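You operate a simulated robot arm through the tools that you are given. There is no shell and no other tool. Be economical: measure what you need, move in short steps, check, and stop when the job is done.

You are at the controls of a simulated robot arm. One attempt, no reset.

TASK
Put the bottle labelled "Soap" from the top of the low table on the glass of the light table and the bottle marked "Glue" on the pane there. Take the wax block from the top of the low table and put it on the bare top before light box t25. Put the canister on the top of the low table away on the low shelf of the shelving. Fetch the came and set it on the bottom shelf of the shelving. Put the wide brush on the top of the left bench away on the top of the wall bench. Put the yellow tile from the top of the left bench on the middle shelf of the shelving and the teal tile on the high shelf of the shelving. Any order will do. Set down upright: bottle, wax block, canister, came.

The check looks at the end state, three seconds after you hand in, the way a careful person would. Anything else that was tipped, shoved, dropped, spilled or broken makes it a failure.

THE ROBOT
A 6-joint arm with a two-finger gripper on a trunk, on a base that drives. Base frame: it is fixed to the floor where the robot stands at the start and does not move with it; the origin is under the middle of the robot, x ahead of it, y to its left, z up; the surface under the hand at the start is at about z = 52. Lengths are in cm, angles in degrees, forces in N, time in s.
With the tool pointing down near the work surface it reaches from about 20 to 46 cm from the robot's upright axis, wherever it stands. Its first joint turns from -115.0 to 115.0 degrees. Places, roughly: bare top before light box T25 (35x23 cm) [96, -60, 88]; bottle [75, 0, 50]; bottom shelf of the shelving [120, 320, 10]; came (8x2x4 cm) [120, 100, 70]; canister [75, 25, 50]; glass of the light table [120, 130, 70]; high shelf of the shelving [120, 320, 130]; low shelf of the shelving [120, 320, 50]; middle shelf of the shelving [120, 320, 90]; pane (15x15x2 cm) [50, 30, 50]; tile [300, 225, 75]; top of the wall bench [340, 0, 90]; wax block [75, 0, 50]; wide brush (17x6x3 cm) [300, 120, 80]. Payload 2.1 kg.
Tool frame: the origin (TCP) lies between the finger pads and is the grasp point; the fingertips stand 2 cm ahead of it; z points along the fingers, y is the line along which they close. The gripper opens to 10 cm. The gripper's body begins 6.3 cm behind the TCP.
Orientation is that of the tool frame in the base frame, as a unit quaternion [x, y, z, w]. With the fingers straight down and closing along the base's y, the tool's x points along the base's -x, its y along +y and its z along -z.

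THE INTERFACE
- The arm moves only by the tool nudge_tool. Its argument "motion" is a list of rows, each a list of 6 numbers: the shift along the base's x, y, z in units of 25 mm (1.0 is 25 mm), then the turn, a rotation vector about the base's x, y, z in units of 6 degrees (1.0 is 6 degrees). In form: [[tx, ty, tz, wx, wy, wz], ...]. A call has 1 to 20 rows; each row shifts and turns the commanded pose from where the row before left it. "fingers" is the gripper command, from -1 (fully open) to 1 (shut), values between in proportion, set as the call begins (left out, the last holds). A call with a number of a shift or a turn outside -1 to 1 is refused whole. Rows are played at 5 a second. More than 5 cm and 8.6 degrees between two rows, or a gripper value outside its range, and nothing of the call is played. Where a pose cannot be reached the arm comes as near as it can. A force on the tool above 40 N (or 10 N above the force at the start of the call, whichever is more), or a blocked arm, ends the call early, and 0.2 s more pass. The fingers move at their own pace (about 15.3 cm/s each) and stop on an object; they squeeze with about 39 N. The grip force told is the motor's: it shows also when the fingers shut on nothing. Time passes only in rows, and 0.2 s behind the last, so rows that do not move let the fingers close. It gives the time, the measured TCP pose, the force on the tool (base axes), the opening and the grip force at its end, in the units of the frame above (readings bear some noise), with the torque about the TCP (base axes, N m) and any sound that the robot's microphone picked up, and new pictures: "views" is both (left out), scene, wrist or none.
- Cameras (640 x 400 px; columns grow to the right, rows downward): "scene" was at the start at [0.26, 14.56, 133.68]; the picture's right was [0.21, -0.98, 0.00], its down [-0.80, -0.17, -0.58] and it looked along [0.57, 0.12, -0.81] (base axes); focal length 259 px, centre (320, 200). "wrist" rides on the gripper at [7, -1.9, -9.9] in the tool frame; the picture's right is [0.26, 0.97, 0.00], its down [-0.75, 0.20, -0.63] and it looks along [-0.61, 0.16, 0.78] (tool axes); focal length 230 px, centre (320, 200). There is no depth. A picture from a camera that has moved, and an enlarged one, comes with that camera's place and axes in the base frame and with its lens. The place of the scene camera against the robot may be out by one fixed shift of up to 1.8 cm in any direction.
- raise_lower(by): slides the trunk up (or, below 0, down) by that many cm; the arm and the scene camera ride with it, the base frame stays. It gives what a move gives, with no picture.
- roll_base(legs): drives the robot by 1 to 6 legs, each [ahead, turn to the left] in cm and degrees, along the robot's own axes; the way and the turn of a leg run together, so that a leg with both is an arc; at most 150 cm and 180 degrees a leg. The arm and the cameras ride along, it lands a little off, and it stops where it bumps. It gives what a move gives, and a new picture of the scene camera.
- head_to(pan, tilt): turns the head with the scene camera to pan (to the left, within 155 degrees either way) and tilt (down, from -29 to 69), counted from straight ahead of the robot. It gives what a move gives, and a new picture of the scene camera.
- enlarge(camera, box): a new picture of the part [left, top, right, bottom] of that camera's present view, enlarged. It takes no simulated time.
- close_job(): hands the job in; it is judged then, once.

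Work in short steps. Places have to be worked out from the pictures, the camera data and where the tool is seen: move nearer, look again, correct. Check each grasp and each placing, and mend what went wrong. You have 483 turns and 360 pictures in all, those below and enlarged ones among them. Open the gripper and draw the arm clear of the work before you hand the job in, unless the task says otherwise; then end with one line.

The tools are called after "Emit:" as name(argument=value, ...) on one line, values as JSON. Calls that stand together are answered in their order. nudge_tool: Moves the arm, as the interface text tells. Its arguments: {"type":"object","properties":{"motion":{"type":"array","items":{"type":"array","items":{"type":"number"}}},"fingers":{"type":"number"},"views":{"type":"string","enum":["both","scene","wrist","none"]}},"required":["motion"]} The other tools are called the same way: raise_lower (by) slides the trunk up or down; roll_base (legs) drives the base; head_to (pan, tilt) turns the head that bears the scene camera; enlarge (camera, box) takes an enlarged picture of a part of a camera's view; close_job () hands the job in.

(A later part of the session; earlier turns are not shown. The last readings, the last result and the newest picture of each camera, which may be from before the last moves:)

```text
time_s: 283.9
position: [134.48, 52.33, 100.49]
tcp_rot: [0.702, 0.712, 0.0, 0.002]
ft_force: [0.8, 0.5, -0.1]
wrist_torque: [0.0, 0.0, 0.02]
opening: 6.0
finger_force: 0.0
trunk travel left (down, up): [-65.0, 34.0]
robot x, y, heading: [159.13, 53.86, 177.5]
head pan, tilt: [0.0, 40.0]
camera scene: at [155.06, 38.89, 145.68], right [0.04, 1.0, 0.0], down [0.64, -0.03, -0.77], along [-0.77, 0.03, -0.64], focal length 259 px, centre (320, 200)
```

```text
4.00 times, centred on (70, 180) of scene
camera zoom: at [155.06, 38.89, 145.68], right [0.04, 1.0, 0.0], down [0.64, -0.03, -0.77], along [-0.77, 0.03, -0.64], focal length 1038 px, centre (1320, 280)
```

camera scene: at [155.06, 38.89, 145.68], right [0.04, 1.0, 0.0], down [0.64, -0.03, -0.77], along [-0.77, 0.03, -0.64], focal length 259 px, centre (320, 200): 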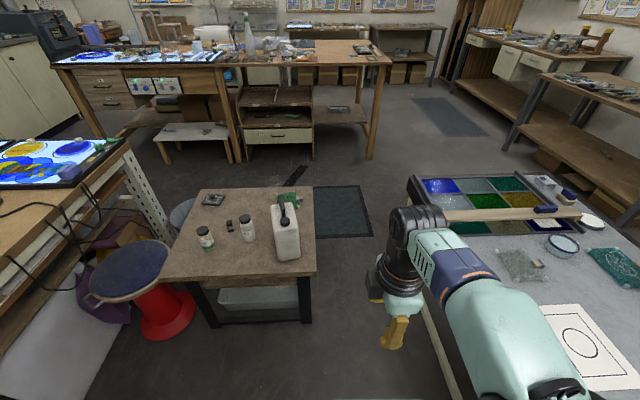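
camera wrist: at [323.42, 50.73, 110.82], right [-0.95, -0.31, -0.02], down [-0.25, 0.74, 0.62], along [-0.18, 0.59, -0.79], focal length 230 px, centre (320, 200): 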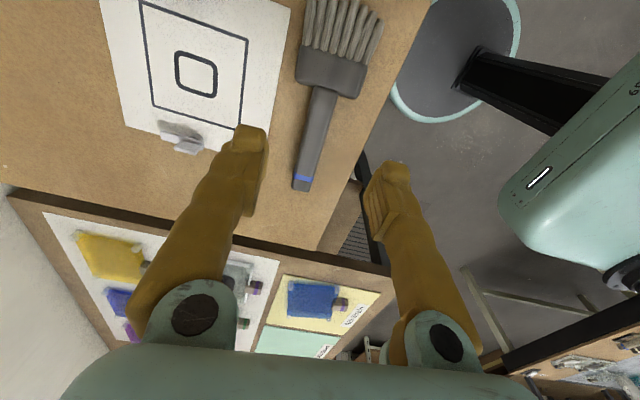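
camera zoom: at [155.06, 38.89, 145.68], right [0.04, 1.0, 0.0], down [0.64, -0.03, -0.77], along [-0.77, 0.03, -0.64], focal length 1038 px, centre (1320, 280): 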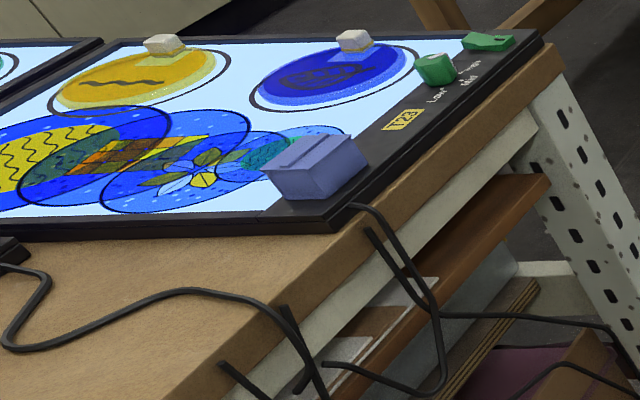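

The white bottle is "Glue", the other "Rinse". The small banded block near (64.5,-2) matches the wax block's given place [75,0,50]. I drive to (118,-2) facing the low table from its far side.

Emit:
roll_base(legs=[[0, 92.5], [54, 0], [0, -90], [30, 0]])

Emit:
head_to(pan=0, tilt=55)

```text
time_s: 296.6
position: [103.74, -1.59, 100.55]
tcp_rot: [0.698, 0.716, -0.001, 0.002]
ft_force: [0.3, 0.2, 0.2]
wrist_torque: [-0.02, -0.01, 0.01]
opening: 5.99
finger_force: 0.1
trunk travel left (down, up): [-65.0, 34.0]
robot x, y, heading: [128.4, 0.03, 177.8]
head pan, tilt: [0.0, 40.0]
camera scene: at [124.42, -14.81, 145.68], right [0.03, 1.0, 0.0], down [0.64, -0.02, -0.77], along [-0.77, 0.02, -0.64], focal length 259 px, centre (320, 200)
```

scene: 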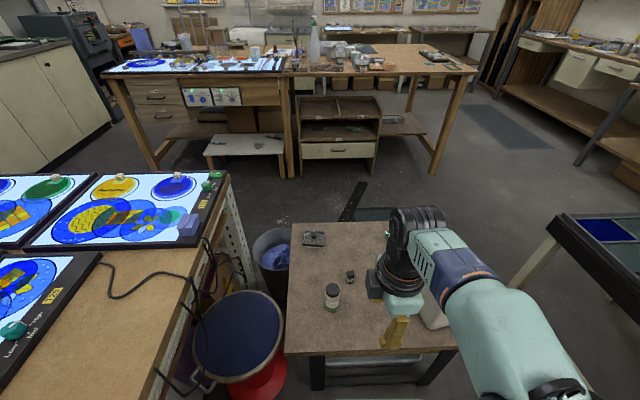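

```text
time_s: 297.3
position: [103.67, -1.61, 100.66]
tcp_rot: [0.697, 0.717, -0.001, 0.001]
ft_force: [0.9, 0.0, 0.1]
wrist_torque: [-0.02, 0.01, -0.02]
opening: 6.0
finger_force: 0.2
trunk travel left (down, up): [-65.0, 34.0]
robot x, y, heading: [128.1, 0.18, 178.3]
head pan, tilt: [0.0, 55.0]
camera scene: at [125.75, -14.85, 143.61], right [0.03, 1.0, 0.0], down [0.82, -0.03, -0.57], along [-0.57, 0.02, -0.82], focal length 259 px, centre (320, 200)
```

scene: 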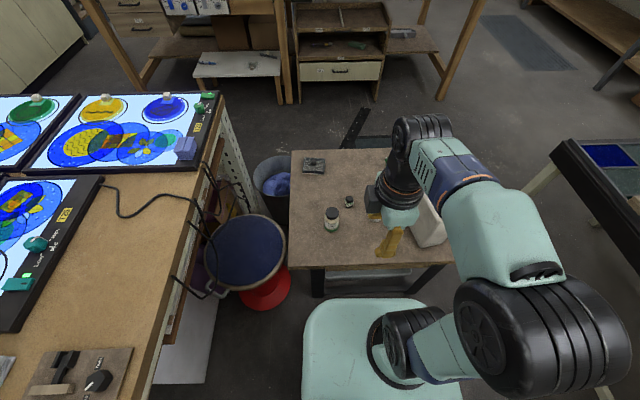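

T25's bare top is confirmed at left. I unwind the tool yaw by 90° (camera toward robot, fingers closing along y), open, and roll forward 12 cm.

Emit:
nudge_tool(motion=[[0, 0, 0, 0, 0, -1], [0, 0, 0, 0, 0, -1], [0, 0, 0, 0, 0, -1], [0, 0, 0, 0, 0, -1], [0, 0, 0, 0, 0, -1], [0, 0, 0, 0, 0, -1], [0, 0, 0, 0, 0, -1], [0, 0, 0, 0, 0, -1], [0, 0, 0, 0, 0, -1], [0, 0, 0, 0, 0, -1], [0, 0, 0, 0, 0, -1], [0, 0, 0, 0, 0, -1], [0, 0, 0, 0, 0, -1], [0, 0, 0, 0, 0, -1], [0, 0, 0, 0, 0, -1]], views="none")

Emit:
roll_base(legs=[[12.5, 1.7]])

Emit:
raise_lower(by=-20)

Emit:
nudge_tool(motion=[[0, 0, 0, 0, 0, 0]], views="both")

```text
time_s: 300.5
position: [103.76, -1.63, 100.6]
tcp_rot: [1.0, 0.011, -0.002, 0.0]
ft_force: [-0.6, 0.2, 0.2]
wrist_torque: [0.01, 0.01, 0.0]
opening: 5.98
finger_force: 0.1
trunk travel left (down, up): [-65.0, 34.0]
robot x, y, heading: [128.25, 0.15, 178.1]
head pan, tilt: [0.0, 55.0]
```

```text
time_s: 301.8
position: [91.13, -2.13, 100.64]
tcp_rot: [1.0, 0.027, -0.002, 0.0]
ft_force: [-0.5, -0.7, 0.3]
wrist_torque: [-0.01, 0.01, -0.02]
opening: 5.98
finger_force: 0.0
trunk travel left (down, up): [-65.0, 34.0]
robot x, y, heading: [115.59, -0.21, 179.9]
head pan, tilt: [0.0, 55.0]
camera scene: at [113.49, -14.66, 143.61], right [0.0, 1.0, 0.0], down [0.82, 0.0, -0.57], along [-0.57, 0.0, -0.82], focal length 259 px, centre (320, 200)
```

scene: 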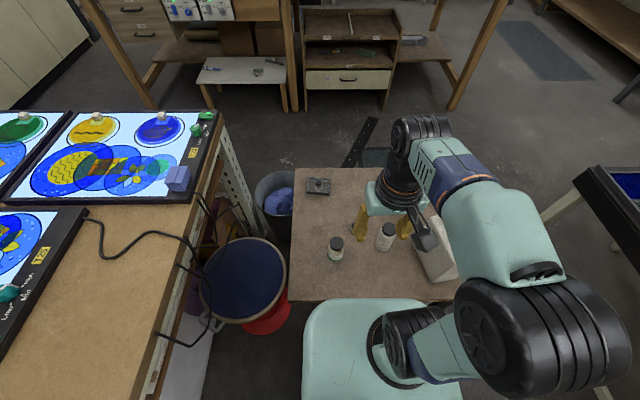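

```text
time_s: 304.0
position: [91.09, -2.02, 80.55]
tcp_rot: [1.0, 0.027, -0.001, 0.0]
ft_force: [0.1, 0.5, 0.2]
wrist_torque: [0.01, 0.03, 0.02]
opening: 6.01
finger_force: 0.0
trunk travel left (down, up): [-45.0, 54.0]
robot x, y, heading: [115.62, 0.23, 179.8]
head pan, tilt: [0.0, 55.0]
```

```text
time_s: 304.4
position: [91.11, -1.99, 80.6]
tcp_rot: [1.0, 0.027, -0.002, 0.0]
ft_force: [0.3, 0.1, -0.3]
wrist_torque: [0.05, 0.02, 0.04]
opening: 6.02
finger_force: 0.0
trunk travel left (down, up): [-45.0, 54.0]
robot x, y, heading: [116.16, 0.23, 179.8]
head pan, tilt: [0.0, 55.0]
camera scene: at [113.49, -14.65, 123.61], right [0.0, 1.0, 0.0], down [0.82, 0.0, -0.57], along [-0.57, 0.0, -0.82], focal length 259 px, centre (320, 200)
camera wrist: at [97.94, 0.22, 90.6], right [0.31, -0.95, 0.0], down [-0.74, -0.24, 0.63], along [-0.6, -0.19, -0.78], focal length 230 px, centre (320, 200)
```

scene: 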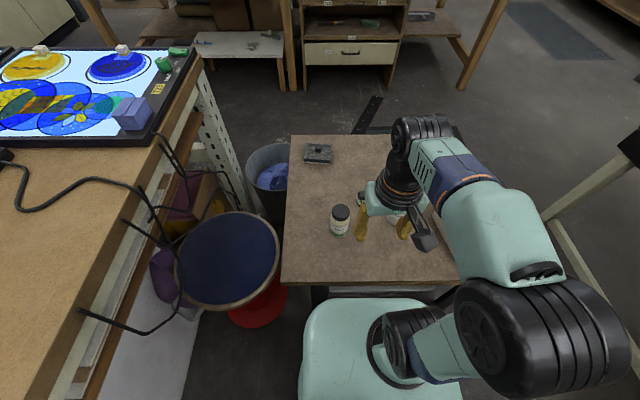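
wrist: 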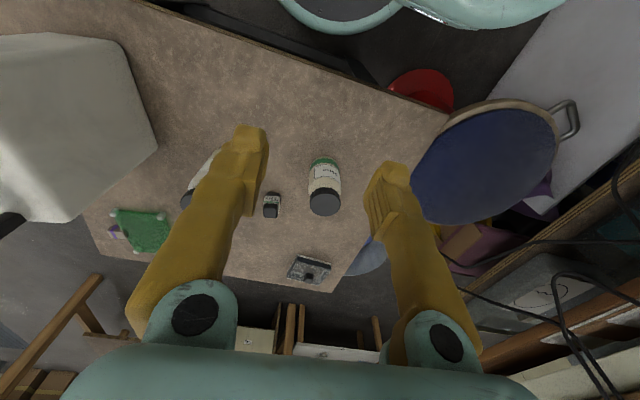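

Tin block seen by the wrist camera near (66,0). I tilt the tool 20° outward and move over the table to (72,-0.5,75) for a closer view.

Emit:
nudge_tool(motion=[[-1, 0, 0, 0, 1, 0], [-1, 0, 0, 0, 1, 0], [-1, 0, 0, 0, 1, 0], [-1, 0.2, -0.5, 0, 0.3, 0], [-1, 0.2, -0.5, 0, 0, 0], [-1, 0.2, -0.5, 0, 0, 0], [-1, 0, -0.5, 0, 0, 0]], fingers=-0.1, views="both")

```text
time_s: 306.0
position: [73.58, -0.61, 75.69]
tcp_rot: [0.985, 0.026, -0.173, -0.005]
ft_force: [-0.7, -0.1, -0.7]
wrist_torque: [-0.02, 0.0, -0.01]
opening: 5.48
finger_force: 0.0
trunk travel left (down, up): [-45.0, 54.0]
robot x, y, heading: [115.41, 0.48, 179.8]
head pan, tilt: [0.0, 55.0]
camera scene: at [113.42, -14.66, 123.61], right [0.0, 1.0, 0.0], down [0.82, 0.0, -0.57], along [-0.57, 0.0, -0.82], focal length 259 px, centre (320, 200)
camera wrist: at [83.33, 1.67, 82.68], right [0.29, -0.95, -0.11], down [-0.48, -0.24, 0.84], along [-0.83, -0.19, -0.53], focal length 230 px, centre (320, 200)
```

scene: 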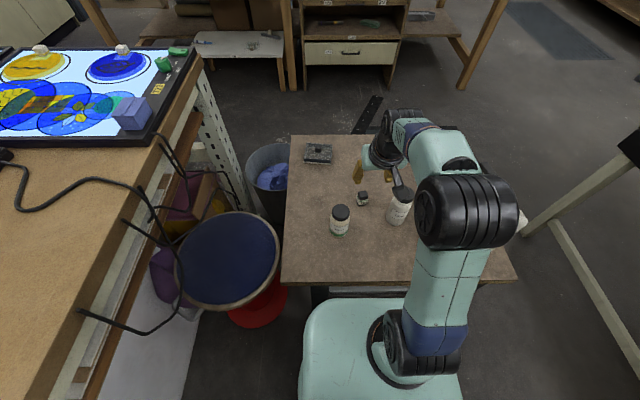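
wrist: 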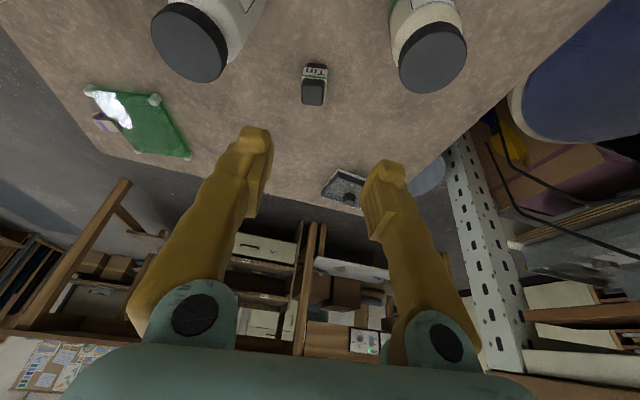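

Block at about (65.7, 0.4), ~3 cm wide. I move above it and descend partway.

Emit:
nudge_tool(motion=[[-1, 0.2, 0, 0, 0, 0], [-1, 0.2, 0, 0, 0, 0], [-1, 0, 0, 0, 0, 0], [-0.15, 0, -1, 0, 0, 0], [0, 0, -1, 0, 0, 0], [0, 0, -1, 0, 0, 0], [0, 0, -1, 0, 0, 0], [0, 0, 0, 0, 0, 0]], views="both")

```text
time_s: 307.8
position: [65.84, 0.42, 65.56]
tcp_rot: [0.985, 0.026, -0.173, -0.004]
ft_force: [-0.5, -0.6, -0.4]
wrist_torque: [0.03, 0.03, 0.0]
opening: 5.52
finger_force: 0.2
trunk travel left (down, up): [-45.0, 54.0]
robot x, y, heading: [115.68, 0.48, 179.6]
head pan, tilt: [0.0, 55.0]
camera scene: at [113.49, -14.65, 123.61], right [0.0, 1.0, 0.0], down [0.82, 0.0, -0.57], along [-0.57, 0.0, -0.82], focal length 259 px, centre (320, 200)
camera wrist: at [75.57, 2.69, 72.67], right [0.29, -0.95, -0.11], down [-0.48, -0.24, 0.84], along [-0.83, -0.19, -0.53], focal length 230 px, centre (320, 200)
```

scene: 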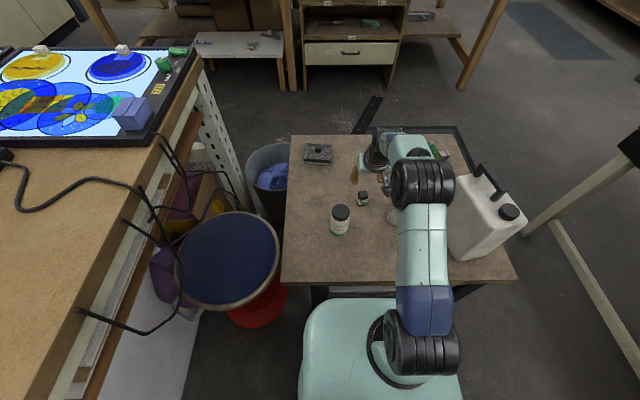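
wrist: 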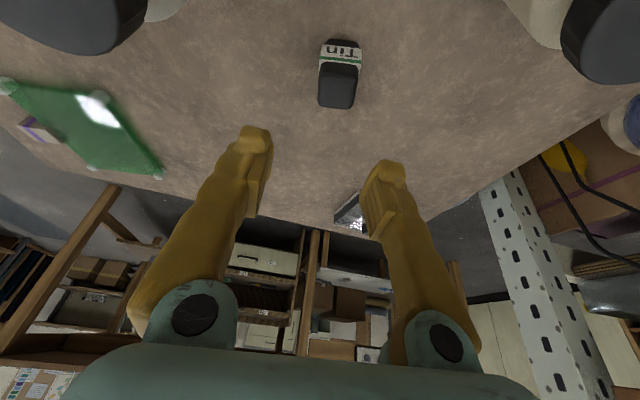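

Emit:
nudge_tool(motion=[[0, 0, -1, 0, 0, 0], [0, 0, -1, 0, 0, 0], [0, 0, 0, 0, 0, 0]], views="wrist")

Emit:
enlarge(camera="scene", box=[320, 150, 420, 240])

```text
time_s: 308.6
position: [65.77, 0.57, 60.52]
tcp_rot: [0.985, 0.026, -0.173, -0.004]
ft_force: [1.7, 0.2, -0.7]
wrist_torque: [0.02, 0.0, 0.01]
opening: 5.51
finger_force: 0.1
trunk travel left (down, up): [-45.0, 54.0]
robot x, y, heading: [115.25, 0.05, 179.7]
head pan, tilt: [0.0, 55.0]
camera wrist: at [75.56, 2.69, 67.62], right [0.29, -0.95, -0.11], down [-0.48, -0.24, 0.84], along [-0.83, -0.19, -0.53], focal length 230 px, centre (320, 200)
```

wrist: 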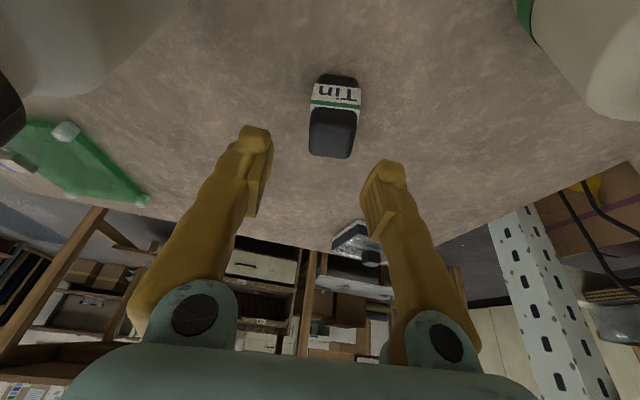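

```text
4.44 times, centred on (370, 195) of scene
camera zoom: at [113.49, -14.65, 123.61], right [0.0, 1.0, 0.0], down [0.82, 0.0, -0.57], along [-0.57, 0.0, -0.82], focal length 1153 px, centre (98, 222)
```

zoom: 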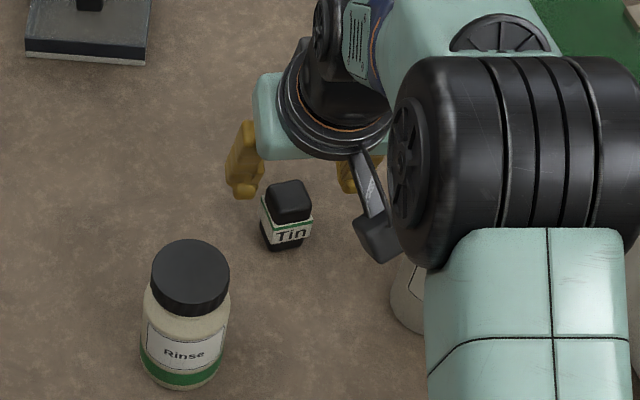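

Block at about (66,0.3) with the fingers straddling it. I descend to z≈55 and close.

Emit:
nudge_tool(motion=[[0.05, -0.05, -1, 0, 0, 0], [0, 0, -0.8, 0, 0, 0], [0, 0, -0.3, 0, 0, 0], [0, 0, 0, 0, 0, 0]], views="wrist")

```text
time_s: 309.6
position: [65.95, 0.26, 55.42]
tcp_rot: [0.985, 0.026, -0.173, -0.005]
ft_force: [0.2, 0.5, -0.2]
wrist_torque: [-0.02, 0.0, -0.01]
opening: 5.52
finger_force: 0.0
trunk travel left (down, up): [-45.0, 54.0]
robot x, y, heading: [115.39, 0.63, 179.8]
head pan, tilt: [0.0, 55.0]
camera wrist: at [75.69, 2.68, 62.37], right [0.29, -0.95, -0.11], down [-0.48, -0.24, 0.84], along [-0.83, -0.19, -0.53], focal length 230 px, centre (320, 200)
```

wrist: 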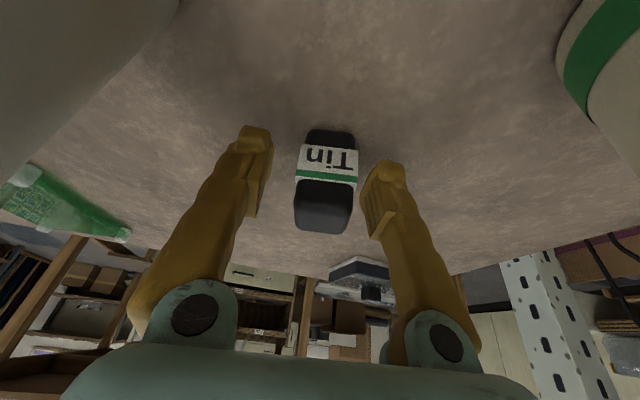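

Emit:
nudge_tool(motion=[[0, 0, 0, 0, 0, 0], [0, 0, 0, 0, 0, 0], [0, 0, 0, 0, 0, 0]], fingers=1, views="none")

Emit:
nudge_tool(motion=[[0, 0, 0.5, 0, 0, 0], [0, 0, 1, 0, 0, 0], [0, 0, 1, 0, 0, 0], [0, 0, 1, 0, 0, 0], [0, 0, 1, 0, 0, 0], [0, 0, 1, 0, 0, 0]], views="wrist")

Emit:
enlarge(camera="wrist", box=[250, 100, 400, 250])

```text
time_s: 310.4
position: [65.88, 0.4, 55.32]
tcp_rot: [0.985, 0.027, -0.173, -0.005]
ft_force: [0.0, -0.5, -0.5]
wrist_torque: [0.03, 0.0, -0.01]
opening: 2.65
finger_force: 38.9
trunk travel left (down, up): [-45.0, 54.0]
robot x, y, heading: [115.84, 0.11, 179.8]
head pan, tilt: [0.0, 55.0]
```

```text
time_s: 311.8
position: [66.17, 0.24, 69.11]
tcp_rot: [0.985, 0.026, -0.173, -0.005]
ft_force: [-0.5, -0.5, 0.5]
wrist_torque: [-0.01, -0.01, 0.0]
opening: 2.66
finger_force: 39.5
trunk travel left (down, up): [-45.0, 54.0]
robot x, y, heading: [115.43, 0.46, 179.6]
head pan, tilt: [0.0, 55.0]
camera wrist: at [75.78, 2.55, 76.26], right [0.29, -0.95, -0.11], down [-0.48, -0.24, 0.84], along [-0.83, -0.19, -0.53], focal length 230 px, centre (320, 200)
```

wrist: 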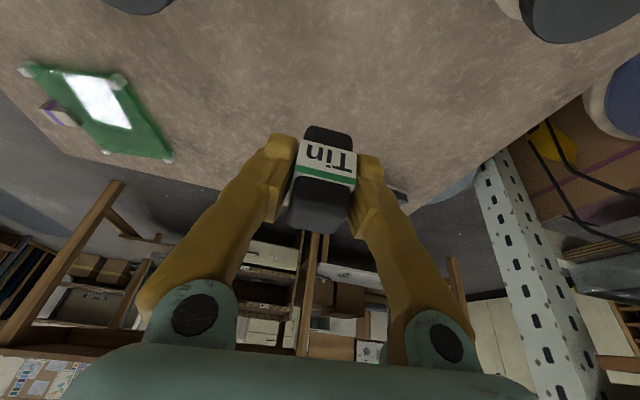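

```text
2.67 times, centred on (325, 175) of wrist
camera zoom: at [75.78, 2.55, 76.26], right [0.29, -0.95, -0.11], down [-0.48, -0.24, 0.84], along [-0.83, -0.19, -0.53], focal length 614 px, centre (307, 267)
```

zoom: 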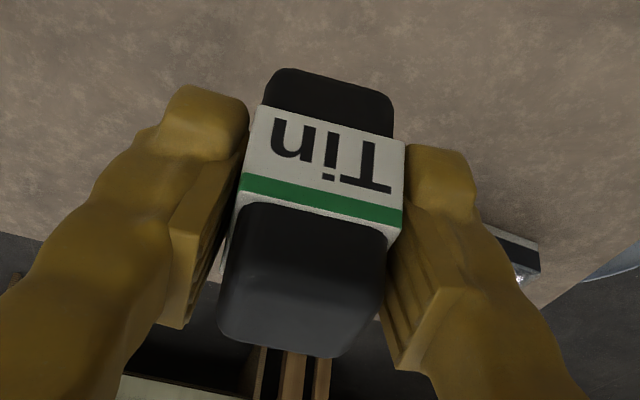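

The black wax block with its "Tin" wrapper is held upright. I lift it high, retract, back a little and turn toward T25's bench.

Emit:
raise_lower(by=30)

Emit:
nudge_tool(motion=[[1, 0, 0.3, 0, 0, 0], [1, 0, 0.3, 0, 0, 0], [1, 0, 0.3, 0, -1, 0], [1, 0, 0, 0, -1, 0], [1, 0, 0, 0, -1, 0], [1, 0, 0, 0, -0.3, 0], [1, 0, 0, 0, 0, 0], [1, 0, 0, 0, 0, 0], [0.5, 0, 0, 0, 0, 0]], views="none")

Emit:
roll_base(legs=[[-4, 0], [0, 90]])

Emit:
head_to(pan=0, tilt=60)

```text
time_s: 314.8
position: [65.94, 0.32, 99.19]
tcp_rot: [0.984, 0.027, -0.174, -0.005]
ft_force: [-0.5, 0.1, -0.6]
wrist_torque: [0.02, 0.05, -0.07]
opening: 2.65
finger_force: 38.4
trunk travel left (down, up): [-75.0, 24.0]
robot x, y, heading: [115.52, 0.42, 179.8]
head pan, tilt: [0.0, 55.0]
```

```text
time_s: 316.8
position: [87.35, 0.41, 101.4]
tcp_rot: [1.0, 0.026, -0.001, 0.0]
ft_force: [-0.6, 0.2, -0.3]
wrist_torque: [0.0, -0.01, -0.01]
opening: 2.66
finger_force: 39.0
trunk travel left (down, up): [-75.0, 24.0]
robot x, y, heading: [115.72, 0.37, 179.7]
head pan, tilt: [0.0, 55.0]
```

```text
time_s: 321.5
position: [120.08, -28.04, 101.24]
tcp_rot: [0.681, 0.732, -0.002, 0.002]
ft_force: [-0.3, -0.4, -0.7]
wrist_torque: [0.03, 0.01, 0.01]
opening: 2.66
finger_force: 38.3
trunk travel left (down, up): [-75.0, 24.0]
robot x, y, heading: [119.72, 0.23, -89.0]
head pan, tilt: [0.0, 55.0]
camera scene: at [132.77, -1.69, 153.61], right [-1.0, -0.02, 0.0], down [-0.01, 0.82, -0.57], along [0.01, -0.57, -0.82], focal length 259 px, centre (320, 200)
```

scene: 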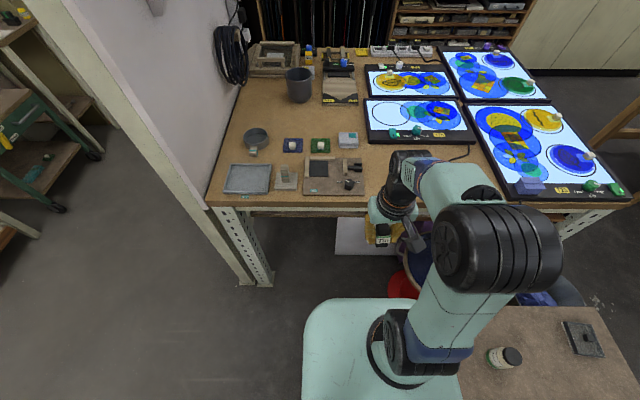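

```text
time_s: 322.2
position: [120.09, -28.17, 101.38]
tcp_rot: [0.68, 0.733, 0.0, 0.001]
ft_force: [0.3, 0.1, -0.3]
wrist_torque: [-0.01, 0.02, 0.01]
opening: 2.67
finger_force: 38.6
trunk travel left (down, up): [-75.0, 24.0]
robot x, y, heading: [119.85, 0.3, -89.3]
head pan, tilt: [0.0, 60.0]
camera scene: at [132.76, -1.15, 153.0], right [-1.0, -0.02, 0.0], down [-0.01, 0.87, -0.5], along [0.01, -0.5, -0.87], focal length 259 px, centre (320, 200)
```

scene: 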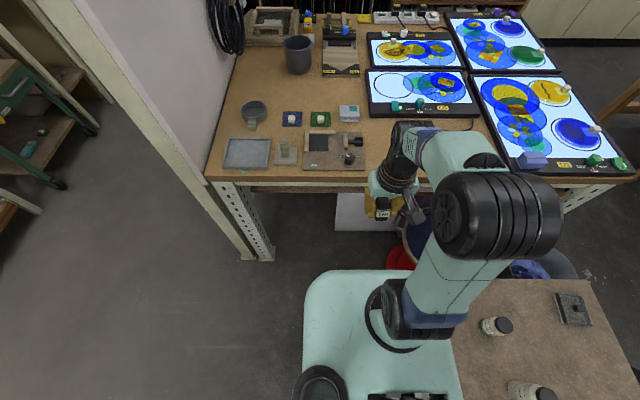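

Emit:
enlarge(camera="scene", box=[350, 60, 550, 190])

```text
3.08 times, centred on (450, 125) of scene
camera zoom: at [132.76, -1.15, 153.0], right [-1.0, -0.02, 0.0], down [-0.01, 0.87, -0.5], along [0.01, -0.5, -0.87], focal length 798 px, centre (-80, 431)
```

zoom: 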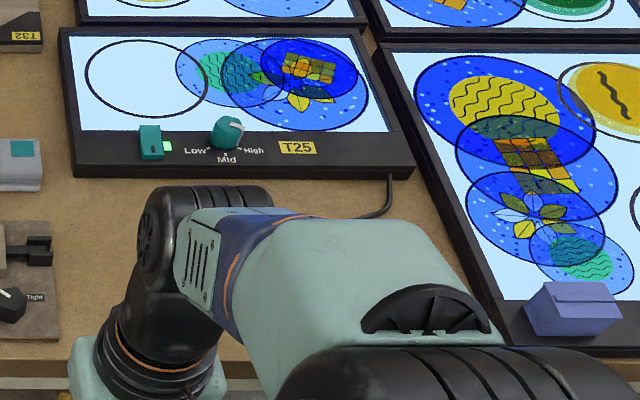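

The bare top between T25's front (y≈-72) and the bench edge (y≈-47) is clear. I roll 15 cm ahead and take the block to about (104,-56).

Emit:
roll_base(legs=[[15, -1]])

Emit:
nudge_tool(motion=[[-1, -0.5, 0, 0, 0, 0], [-1, -0.5, 0, 0, 0, 0], [-1, -0.5, 0, 0, 0, 0], [-1, -0.5, 0, 0, 0, 0], [-1, -0.5, 0, 0, 0, 0], [-1, -0.5, 0, 0, 0, 0], [0, -1, 0, 0, 0, 0]], views="both")

```text
time_s: 323.5
position: [119.76, -42.77, 101.36]
tcp_rot: [0.688, 0.725, -0.001, 0.001]
ft_force: [-0.2, 0.6, -0.2]
wrist_torque: [-0.03, -0.03, 0.01]
opening: 2.68
finger_force: 39.1
trunk travel left (down, up): [-75.0, 24.0]
robot x, y, heading: [119.31, -14.2, -90.2]
head pan, tilt: [0.0, 60.0]
camera scene: at [132.84, -16.05, 153.01], right [-1.0, 0.0, 0.0], down [0.0, 0.87, -0.5], along [0.0, -0.5, -0.87], focal length 259 px, centre (320, 200)
```

scene: 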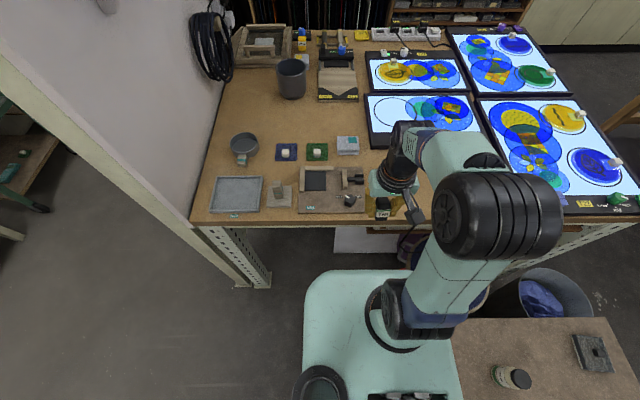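

```text
time_s: 325.1
position: [104.85, -52.94, 101.35]
tcp_rot: [0.687, 0.727, -0.001, 0.0]
ft_force: [-0.5, -0.6, -0.9]
wrist_torque: [0.0, 0.0, -0.01]
opening: 2.66
finger_force: 38.9
trunk travel left (down, up): [-75.0, 24.0]
robot x, y, heading: [120.16, -14.47, -90.3]
head pan, tilt: [0.0, 60.0]
camera scene: at [132.88, -16.35, 153.0], right [-1.0, 0.0, 0.0], down [0.0, 0.87, -0.5], along [0.0, -0.5, -0.87], focal length 259 px, centre (320, 200)
camera wrist: at [102.59, -46.06, 111.39], right [0.95, 0.31, 0.0], down [0.24, -0.74, 0.63], along [0.2, -0.6, -0.78], focal length 230 px, centre (320, 200)
```

scene: 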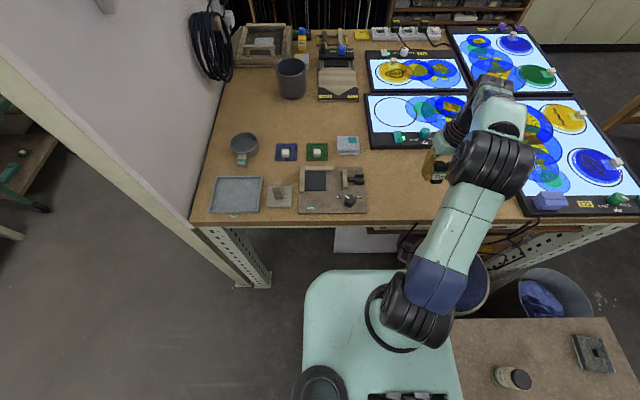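
wrist: 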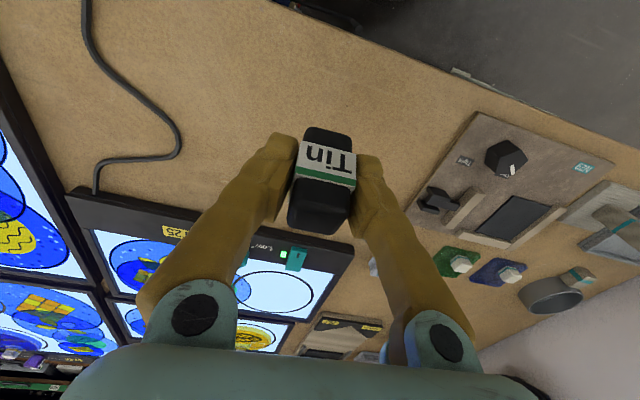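

The landing spot is clear bare top. I shift slightly deeper and lower.

Emit:
nudge_tool(motion=[[-0.4, -0.6, 0, 0, 0, 0], [-0.4, -0.6, -0.5, 0, 0, 0], [0, 0, -1, 0, 0, 0], [0, 0, -1, 0, 0, 0], [0, 0, -1, 0, 0, 0], [0, 0, 0, 0, 0, 0]], views="wrist")

```text
time_s: 326.5
position: [102.76, -55.76, 92.55]
tcp_rot: [0.688, 0.725, -0.002, 0.0]
ft_force: [0.5, 0.7, -0.2]
wrist_torque: [-0.02, 0.0, 0.01]
opening: 2.65
finger_force: 38.8
trunk travel left (down, up): [-75.0, 24.0]
robot x, y, heading: [120.38, -14.33, -90.3]
head pan, tilt: [0.0, 60.0]
camera wrist: at [100.46, -48.78, 102.56], right [0.95, 0.31, 0.0], down [0.24, -0.74, 0.63], along [0.2, -0.6, -0.78], focal length 230 px, centre (320, 200)
```

wrist: 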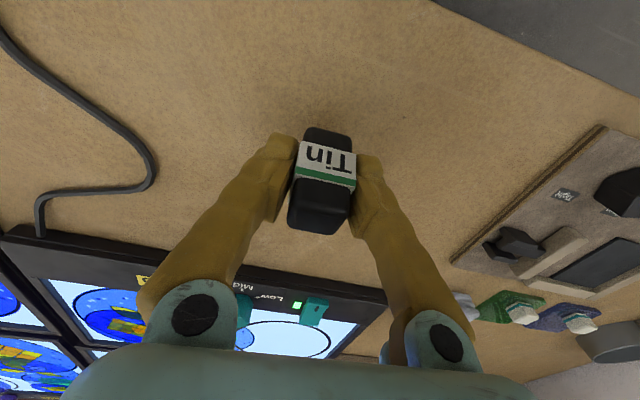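

The block was gripped with the tool tilted 20°, so it now leans. I rise and restore the same 20° outward tilt to make it upright.

Emit:
nudge_tool(motion=[[0, 0, 1, 0, 0, 0], [0, 0, 0.4, -1, -0.05, 0], [0, 0, 0, -1, -0.05, 0], [0, 0, 0, -1, -0.05, 0], [0, 0, 0, -0.3, 0, 0], [0, 0, 0, 0, 0, 0]], views="both")

Emit:
enlarge(camera="scene", box=[390, 120, 510, 200])

```text
time_s: 327.9
position: [102.58, -55.9, 96.12]
tcp_rot: [0.677, 0.715, -0.121, 0.124]
ft_force: [0.2, -0.8, -0.1]
wrist_torque: [0.03, -0.02, 0.01]
opening: 2.66
finger_force: 39.5
trunk travel left (down, up): [-75.0, 24.0]
robot x, y, heading: [119.47, -14.69, -90.3]
head pan, tilt: [0.0, 60.0]
camera scene: at [132.82, -16.2, 153.0], right [-1.0, 0.0, 0.0], down [0.0, 0.87, -0.5], along [0.0, -0.5, -0.87], focal length 259 px, centre (320, 200)
camera wrist: at [100.17, -45.96, 103.13], right [0.95, 0.29, -0.09], down [0.23, -0.48, 0.85], along [0.21, -0.83, -0.52], focal length 230 px, centre (320, 200)
```

scene: 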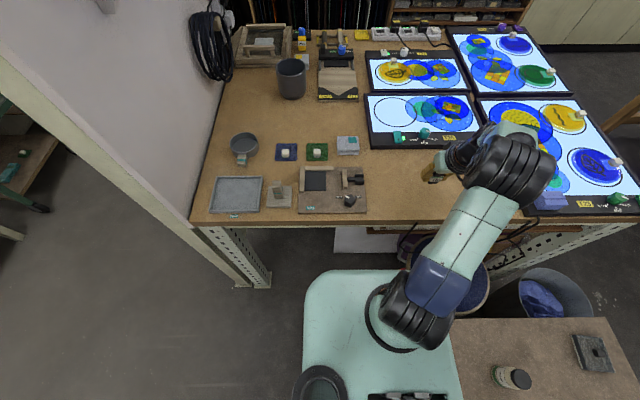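
wrist: 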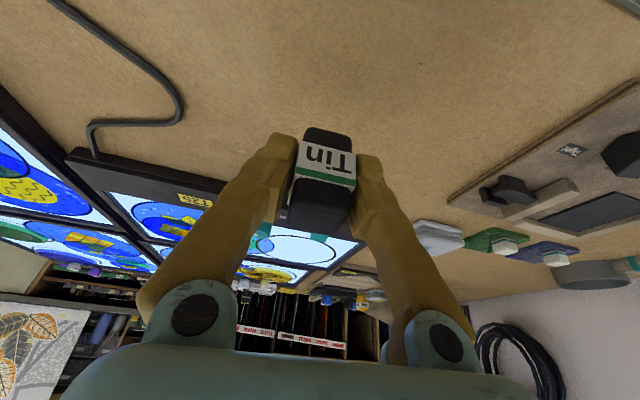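

```text
5.00 times, centred on (450, 160) of scene
camera zoom: at [132.82, -16.2, 153.0], right [-1.0, 0.0, 0.0], down [0.0, 0.87, -0.5], along [0.0, -0.5, -0.87], focal length 1297 px, centre (-330, 400)
```

zoom: 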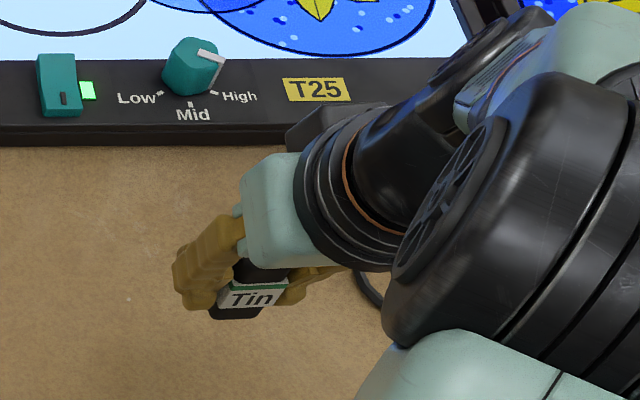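

Tilt restored; lowering to contact.

Emit:
nudge_tool(motion=[[0, 0, -0.8, 0, 0, 0], [0, 0, -0.6, 0, 0, 0], [0, 0, 0, 0, 0, 0]], views="none")

Emit:
nudge_tool(motion=[[0, 0, -0.2, 0, 0, 0], [0, 0, 0, 0, 0, 0]], views="none")

```text
time_s: 328.7
position: [102.69, -55.67, 92.52]
tcp_rot: [0.677, 0.715, -0.122, 0.124]
ft_force: [0.1, 0.4, -0.2]
wrist_torque: [0.07, -0.02, -0.01]
opening: 2.66
finger_force: 39.2
trunk travel left (down, up): [-75.0, 24.0]
robot x, y, heading: [119.2, -14.57, -90.2]
head pan, tilt: [0.0, 60.0]
```

```text
time_s: 329.3
position: [102.71, -55.75, 92.1]
tcp_rot: [0.677, 0.716, -0.12, 0.125]
ft_force: [-0.7, 0.0, -0.3]
wrist_torque: [0.02, 0.02, -0.01]
opening: 2.67
finger_force: 38.3
trunk travel left (down, up): [-75.0, 24.0]
robot x, y, heading: [119.45, -14.63, -90.2]
head pan, tilt: [0.0, 60.0]
```

Emit:
nudge_tool(motion=[[0, 0, -0.2, 0, 0, 0], [0, 0, 0, 0, 0, 0]], views="none")

Emit:
nudge_tool(motion=[[0, 0, -0.15, 0, 0, 0], [0, 0, 0, 0, 0, 0]], views="wrist")

```text
time_s: 329.9
position: [102.75, -55.75, 91.74]
tcp_rot: [0.677, 0.715, -0.121, 0.125]
ft_force: [-0.2, 0.0, 0.3]
wrist_torque: [0.0, -0.01, -0.01]
opening: 2.66
finger_force: 38.9
trunk travel left (down, up): [-75.0, 24.0]
robot x, y, heading: [119.75, -14.35, -89.9]
head pan, tilt: [0.0, 60.0]
```

```text
time_s: 330.5
position: [102.81, -55.85, 91.28]
tcp_rot: [0.677, 0.715, -0.12, 0.124]
ft_force: [0.0, -0.1, -0.6]
wrist_torque: [0.0, 0.02, 0.02]
opening: 2.61
finger_force: 39.1
trunk travel left (down, up): [-75.0, 24.0]
robot x, y, heading: [119.76, -14.5, -90.4]
head pan, tilt: [0.0, 60.0]
camera wrist: at [100.25, -45.94, 98.31], right [0.95, 0.29, -0.09], down [0.23, -0.48, 0.85], along [0.21, -0.83, -0.52], focal length 230 px, centre (320, 200)
```

wrist: 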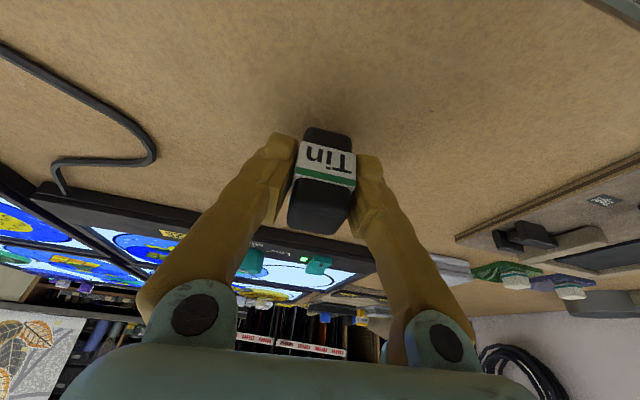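

Emit:
nudge_tool(motion=[[0, 0, -0.15, 0, 0, 0], [0, 0, 0, 0, 0, 0]], views="none")

Emit:
nudge_tool(motion=[[0, 0, -0.12, 0, 0, 0], [0, 0, 0, 0, 0, 0]], views="none")

```text
time_s: 331.1
position: [102.73, -55.8, 90.85]
tcp_rot: [0.677, 0.715, -0.12, 0.125]
ft_force: [-0.5, 0.1, -0.8]
wrist_torque: [0.03, 0.0, 0.01]
opening: 2.65
finger_force: 38.5
trunk travel left (down, up): [-75.0, 24.0]
robot x, y, heading: [119.77, -14.36, -89.8]
head pan, tilt: [0.0, 60.0]
```

```text
time_s: 331.7
position: [102.84, -55.81, 90.66]
tcp_rot: [0.677, 0.715, -0.121, 0.125]
ft_force: [0.0, -0.3, -0.3]
wrist_torque: [0.01, 0.0, -0.01]
opening: 2.66
finger_force: 39.1
trunk travel left (down, up): [-75.0, 24.0]
robot x, y, heading: [119.87, -14.5, -89.9]
head pan, tilt: [0.0, 60.0]
```

Emit:
nudge_tool(motion=[[0, 0, -0.15, 0, 0, 0], [0, 0, 0, 0, 0, 0]], views="none")

Emit:
nudge_tool(motion=[[0, 0, -0.12, 0, 0, 0], [0, 0, 0, 0, 0, 0]], views="none")

```text
time_s: 332.3
position: [102.68, -55.92, 90.21]
tcp_rot: [0.677, 0.715, -0.121, 0.124]
ft_force: [-0.1, -0.5, 2.0]
wrist_torque: [0.02, 0.07, 0.03]
opening: 2.66
finger_force: 39.0
trunk travel left (down, up): [-75.0, 24.0]
robot x, y, heading: [119.76, -14.76, -90.3]
head pan, tilt: [0.0, 60.0]
```

```text
time_s: 332.9
position: [102.75, -55.74, 90.31]
tcp_rot: [0.677, 0.715, -0.125, 0.126]
ft_force: [-2.6, -5.7, 28.2]
wrist_torque: [0.09, 0.04, 0.06]
opening: 2.65
finger_force: 38.8
trunk travel left (down, up): [-75.0, 24.0]
robot x, y, heading: [119.48, -14.75, -90.1]
head pan, tilt: [0.0, 60.0]
```

Contact. I ease off, open modestly and lift.

Emit:
nudge_tool(motion=[[0, 0, 0.12, 0, 0, 0], [0, 0, 0, 0, 0, 0]], views="none")

Emit:
nudge_tool(motion=[[0, 0, 0, 0, 0, 0], [0, 0, 0, 0, 0, 0], [0, 0.15, 0.4, 0, 0, 0], [0, 0.3, 0.8, 0, 0, 0], [0, 0.35, 1, 0, 0, 0], [0, 0.35, 1, 0, 0, 0]], fingers=0.1, views="both")

Emit:
enlarge(camera="wrist", box=[240, 40, 400, 160])

```text
time_s: 333.5
position: [102.8, -55.67, 90.27]
tcp_rot: [0.677, 0.715, -0.121, 0.124]
ft_force: [-2.4, -4.4, 14.2]
wrist_torque: [-0.14, 0.12, 0.04]
opening: 2.63
finger_force: 38.9
trunk travel left (down, up): [-75.0, 24.0]
robot x, y, heading: [119.65, -14.66, -90.1]
head pan, tilt: [0.0, 60.0]
```

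```text
time_s: 334.9
position: [102.77, -52.74, 98.28]
tcp_rot: [0.677, 0.715, -0.121, 0.125]
ft_force: [0.9, -0.2, -0.1]
wrist_torque: [0.0, -0.05, 0.0]
opening: 4.49
finger_force: 0.0
trunk travel left (down, up): [-75.0, 24.0]
robot x, y, heading: [119.82, -14.53, -90.1]
head pan, tilt: [0.0, 60.0]
camera scene: at [132.86, -16.1, 153.0], right [-1.0, 0.0, 0.0], down [0.0, 0.87, -0.5], along [0.0, -0.5, -0.87], focal length 259 px, centre (320, 200)
camera wrist: at [100.31, -42.93, 105.25], right [0.95, 0.29, -0.09], down [0.23, -0.48, 0.85], along [0.21, -0.83, -0.52], focal length 230 px, centre (320, 200)
```

scene: 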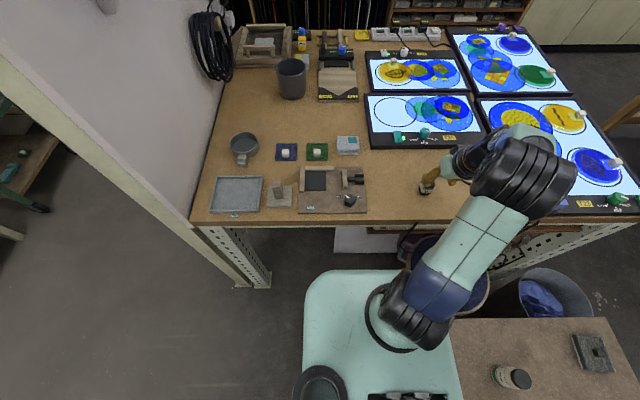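
wrist: 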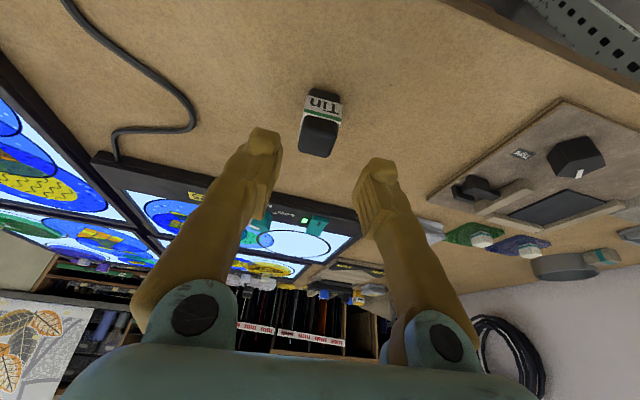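

```text
3.33 times, centred on (320, 100) of wrist
camera zoom: at [100.31, -42.93, 105.25], right [0.95, 0.29, -0.09], down [0.23, -0.48, 0.85], along [0.21, -0.83, -0.52], focal length 767 px, centre (320, 533)
```

zoom: 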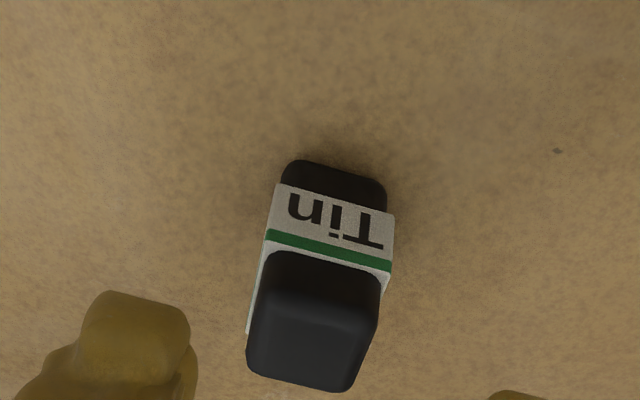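

The wax block stands upright on the bare top. I straighten the tool, retract, and position for the canister at the low table's far side.

Emit:
nudge_tool(motion=[[0.5, 1, 0.5, 1, 0.05, 0], [0.5, 1, 0.5, 1, 0.05, 0], [1, 1, 0, 1, 0.05, 0], [1, 1, 0, 0.3, 0, 0], [1, 1, 0, 0, 0, 0], [1, 0, 0, 0, 0, 0], [1, 0, 0, 0, 0, 0]], fingers=-1, views="none")

Emit:
roll_base(legs=[[-40, 0], [0, -90]])

Emit:
head_to(pan=0, tilt=50)

```text
time_s: 336.5
position: [117.73, -40.27, 100.67]
tcp_rot: [0.687, 0.726, -0.003, 0.001]
ft_force: [-1.0, 0.3, -0.3]
wrist_torque: [0.0, 0.04, 0.0]
opening: 9.96
finger_force: 0.0
trunk travel left (down, up): [-75.0, 24.0]
robot x, y, heading: [119.78, -14.55, -90.3]
head pan, tilt: [0.0, 60.0]
```

```text
time_s: 342.8
position: [94.19, 27.29, 100.67]
tcp_rot: [1.0, 0.024, -0.002, 0.0]
ft_force: [-0.4, -0.4, -0.3]
wrist_torque: [0.01, 0.01, 0.02]
opening: 9.98
finger_force: 0.0
trunk travel left (down, up): [-75.0, 24.0]
robot x, y, heading: [119.97, 25.1, 179.6]
head pan, tilt: [0.0, 60.0]
camera scene: at [118.31, 10.11, 153.0], right [0.01, 1.0, 0.0], down [0.87, -0.01, -0.5], along [-0.5, 0.0, -0.87], focal length 259 px, centre (320, 200)
```

scene: 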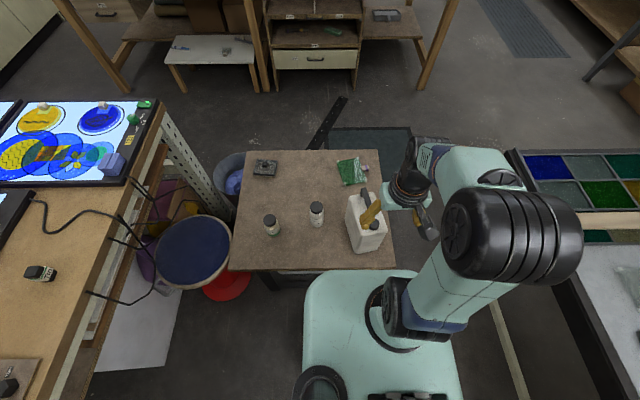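

```text
time_s: 343.5
position: [94.14, 27.11, 100.67]
tcp_rot: [1.0, 0.025, -0.002, 0.0]
ft_force: [0.4, -0.5, 0.2]
wrist_torque: [-0.01, -0.02, -0.04]
opening: 10.0
finger_force: 0.1
trunk travel left (down, up): [-75.0, 24.0]
robot x, y, heading: [119.84, 25.34, 179.6]
head pan, tilt: [0.0, 50.0]
camera scene: at [117.28, 10.12, 154.26], right [0.01, 1.0, 0.0], down [0.77, -0.01, -0.64], along [-0.64, 0.01, -0.77], focal length 259 px, centre (320, 200)
```

scene: 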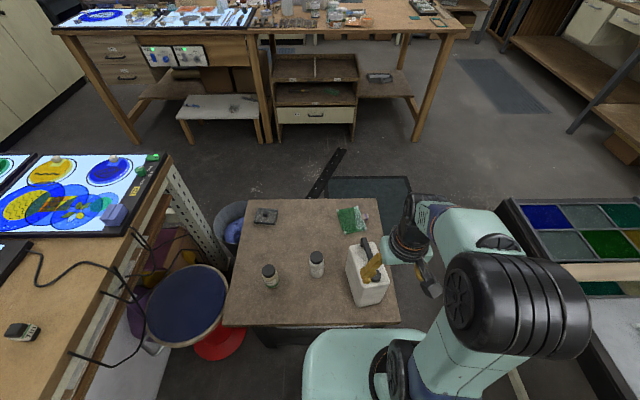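

Emit:
nudge_tool(motion=[[0.5, 0, 0, 0, 0, 0]], views="wrist")

Emit:
enlarge(camera="scene", box=[320, 210, 440, 320])

```text
time_s: 343.9
position: [95.44, 27.15, 100.64]
tcp_rot: [1.0, 0.024, -0.001, -0.001]
ft_force: [-0.3, 0.3, 0.2]
wrist_torque: [0.03, 0.03, 0.0]
opening: 10.0
finger_force: 0.1
trunk travel left (down, up): [-75.0, 24.0]
robot x, y, heading: [119.82, 25.32, 179.5]
head pan, tilt: [0.0, 50.0]
camera wrist: at [102.25, 29.44, 110.68], right [0.31, -0.95, 0.0], down [-0.74, -0.24, 0.63], along [-0.6, -0.19, -0.78], focal length 230 px, centre (320, 200)
```

wrist: 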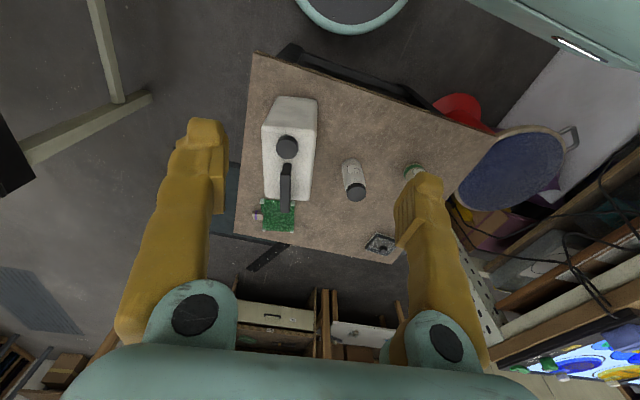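

```text
3.64 times, centred on (380, 265) of scene
camera zoom: at [117.38, 10.12, 154.26], right [0.01, 1.0, 0.0], down [0.77, -0.01, -0.64], along [-0.64, 0.01, -0.77], focal length 943 px, centre (102, -36)
```

zoom: 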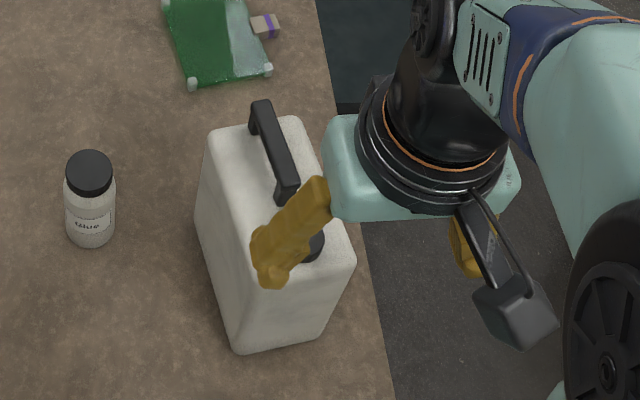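

The canister (x 70–85, top z≈71.5) has a handle bar along ~x, from (80,28.6) to (70.5,27.1), z≈75. I'll grip the bar with the tool tilted 50° so it fits under the shelf later. First tilt while extending, staying high.

Emit:
nudge_tool(motion=[[-1, 0, 0, 0, 0, 1], [-1, 0, 0, 0, 0, 0.2], [-1, 0, 0, -0.17, 0.98, 0], [-1, 0, 0, -0.17, 0.98, 0], [-1, 0, -0.2, -0.17, 0.98, 0], [0, 0, -0.2, -0.17, 0.98, 0], [0, 0, -0.2, -0.17, 0.98, 0], [0, 0, -0.2, -0.17, 0.98, 0], [0, 0, -0.2, -0.17, 0.98, 0], [0, 0, -0.2, -0.17, 0.98, 0]], fingers=0, views="both")

```text
time_s: 346.1
position: [81.82, 26.65, 98.11]
tcp_rot: [0.924, 0.087, -0.369, 0.048]
ft_force: [-0.4, 0.7, -0.6]
wrist_torque: [0.0, -0.01, 0.01]
opening: 5.01
finger_force: 0.0
out of reach, approached as far as the arm can: row 8, 9, 10
trunk travel left (down, up): [-75.0, 24.0]
robot x, y, heading: [119.72, 25.17, 179.3]
head pan, tilt: [0.0, 50.0]
camera scene: at [117.19, 10.16, 154.26], right [0.01, 1.0, 0.0], down [0.77, -0.01, -0.64], along [-0.64, 0.01, -0.77], focal length 259 px, centre (320, 200)
camera wrist: at [93.12, 30.8, 100.58], right [0.37, -0.92, -0.15], down [-0.07, -0.2, 0.98], along [-0.93, -0.35, -0.14], focal length 230 px, centre (320, 200)
```

scene: 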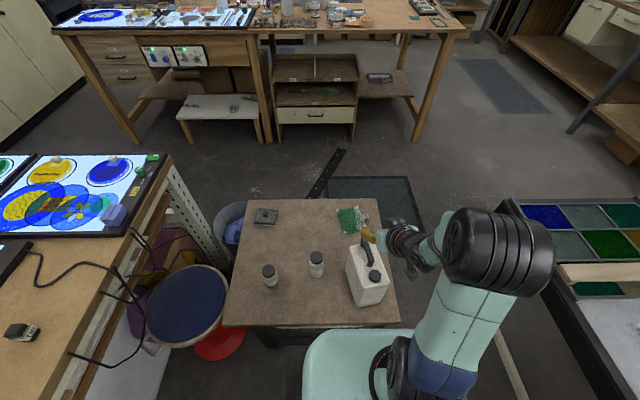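
wrist: 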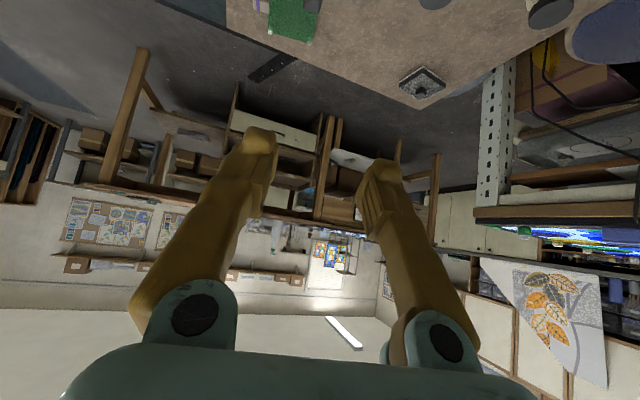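

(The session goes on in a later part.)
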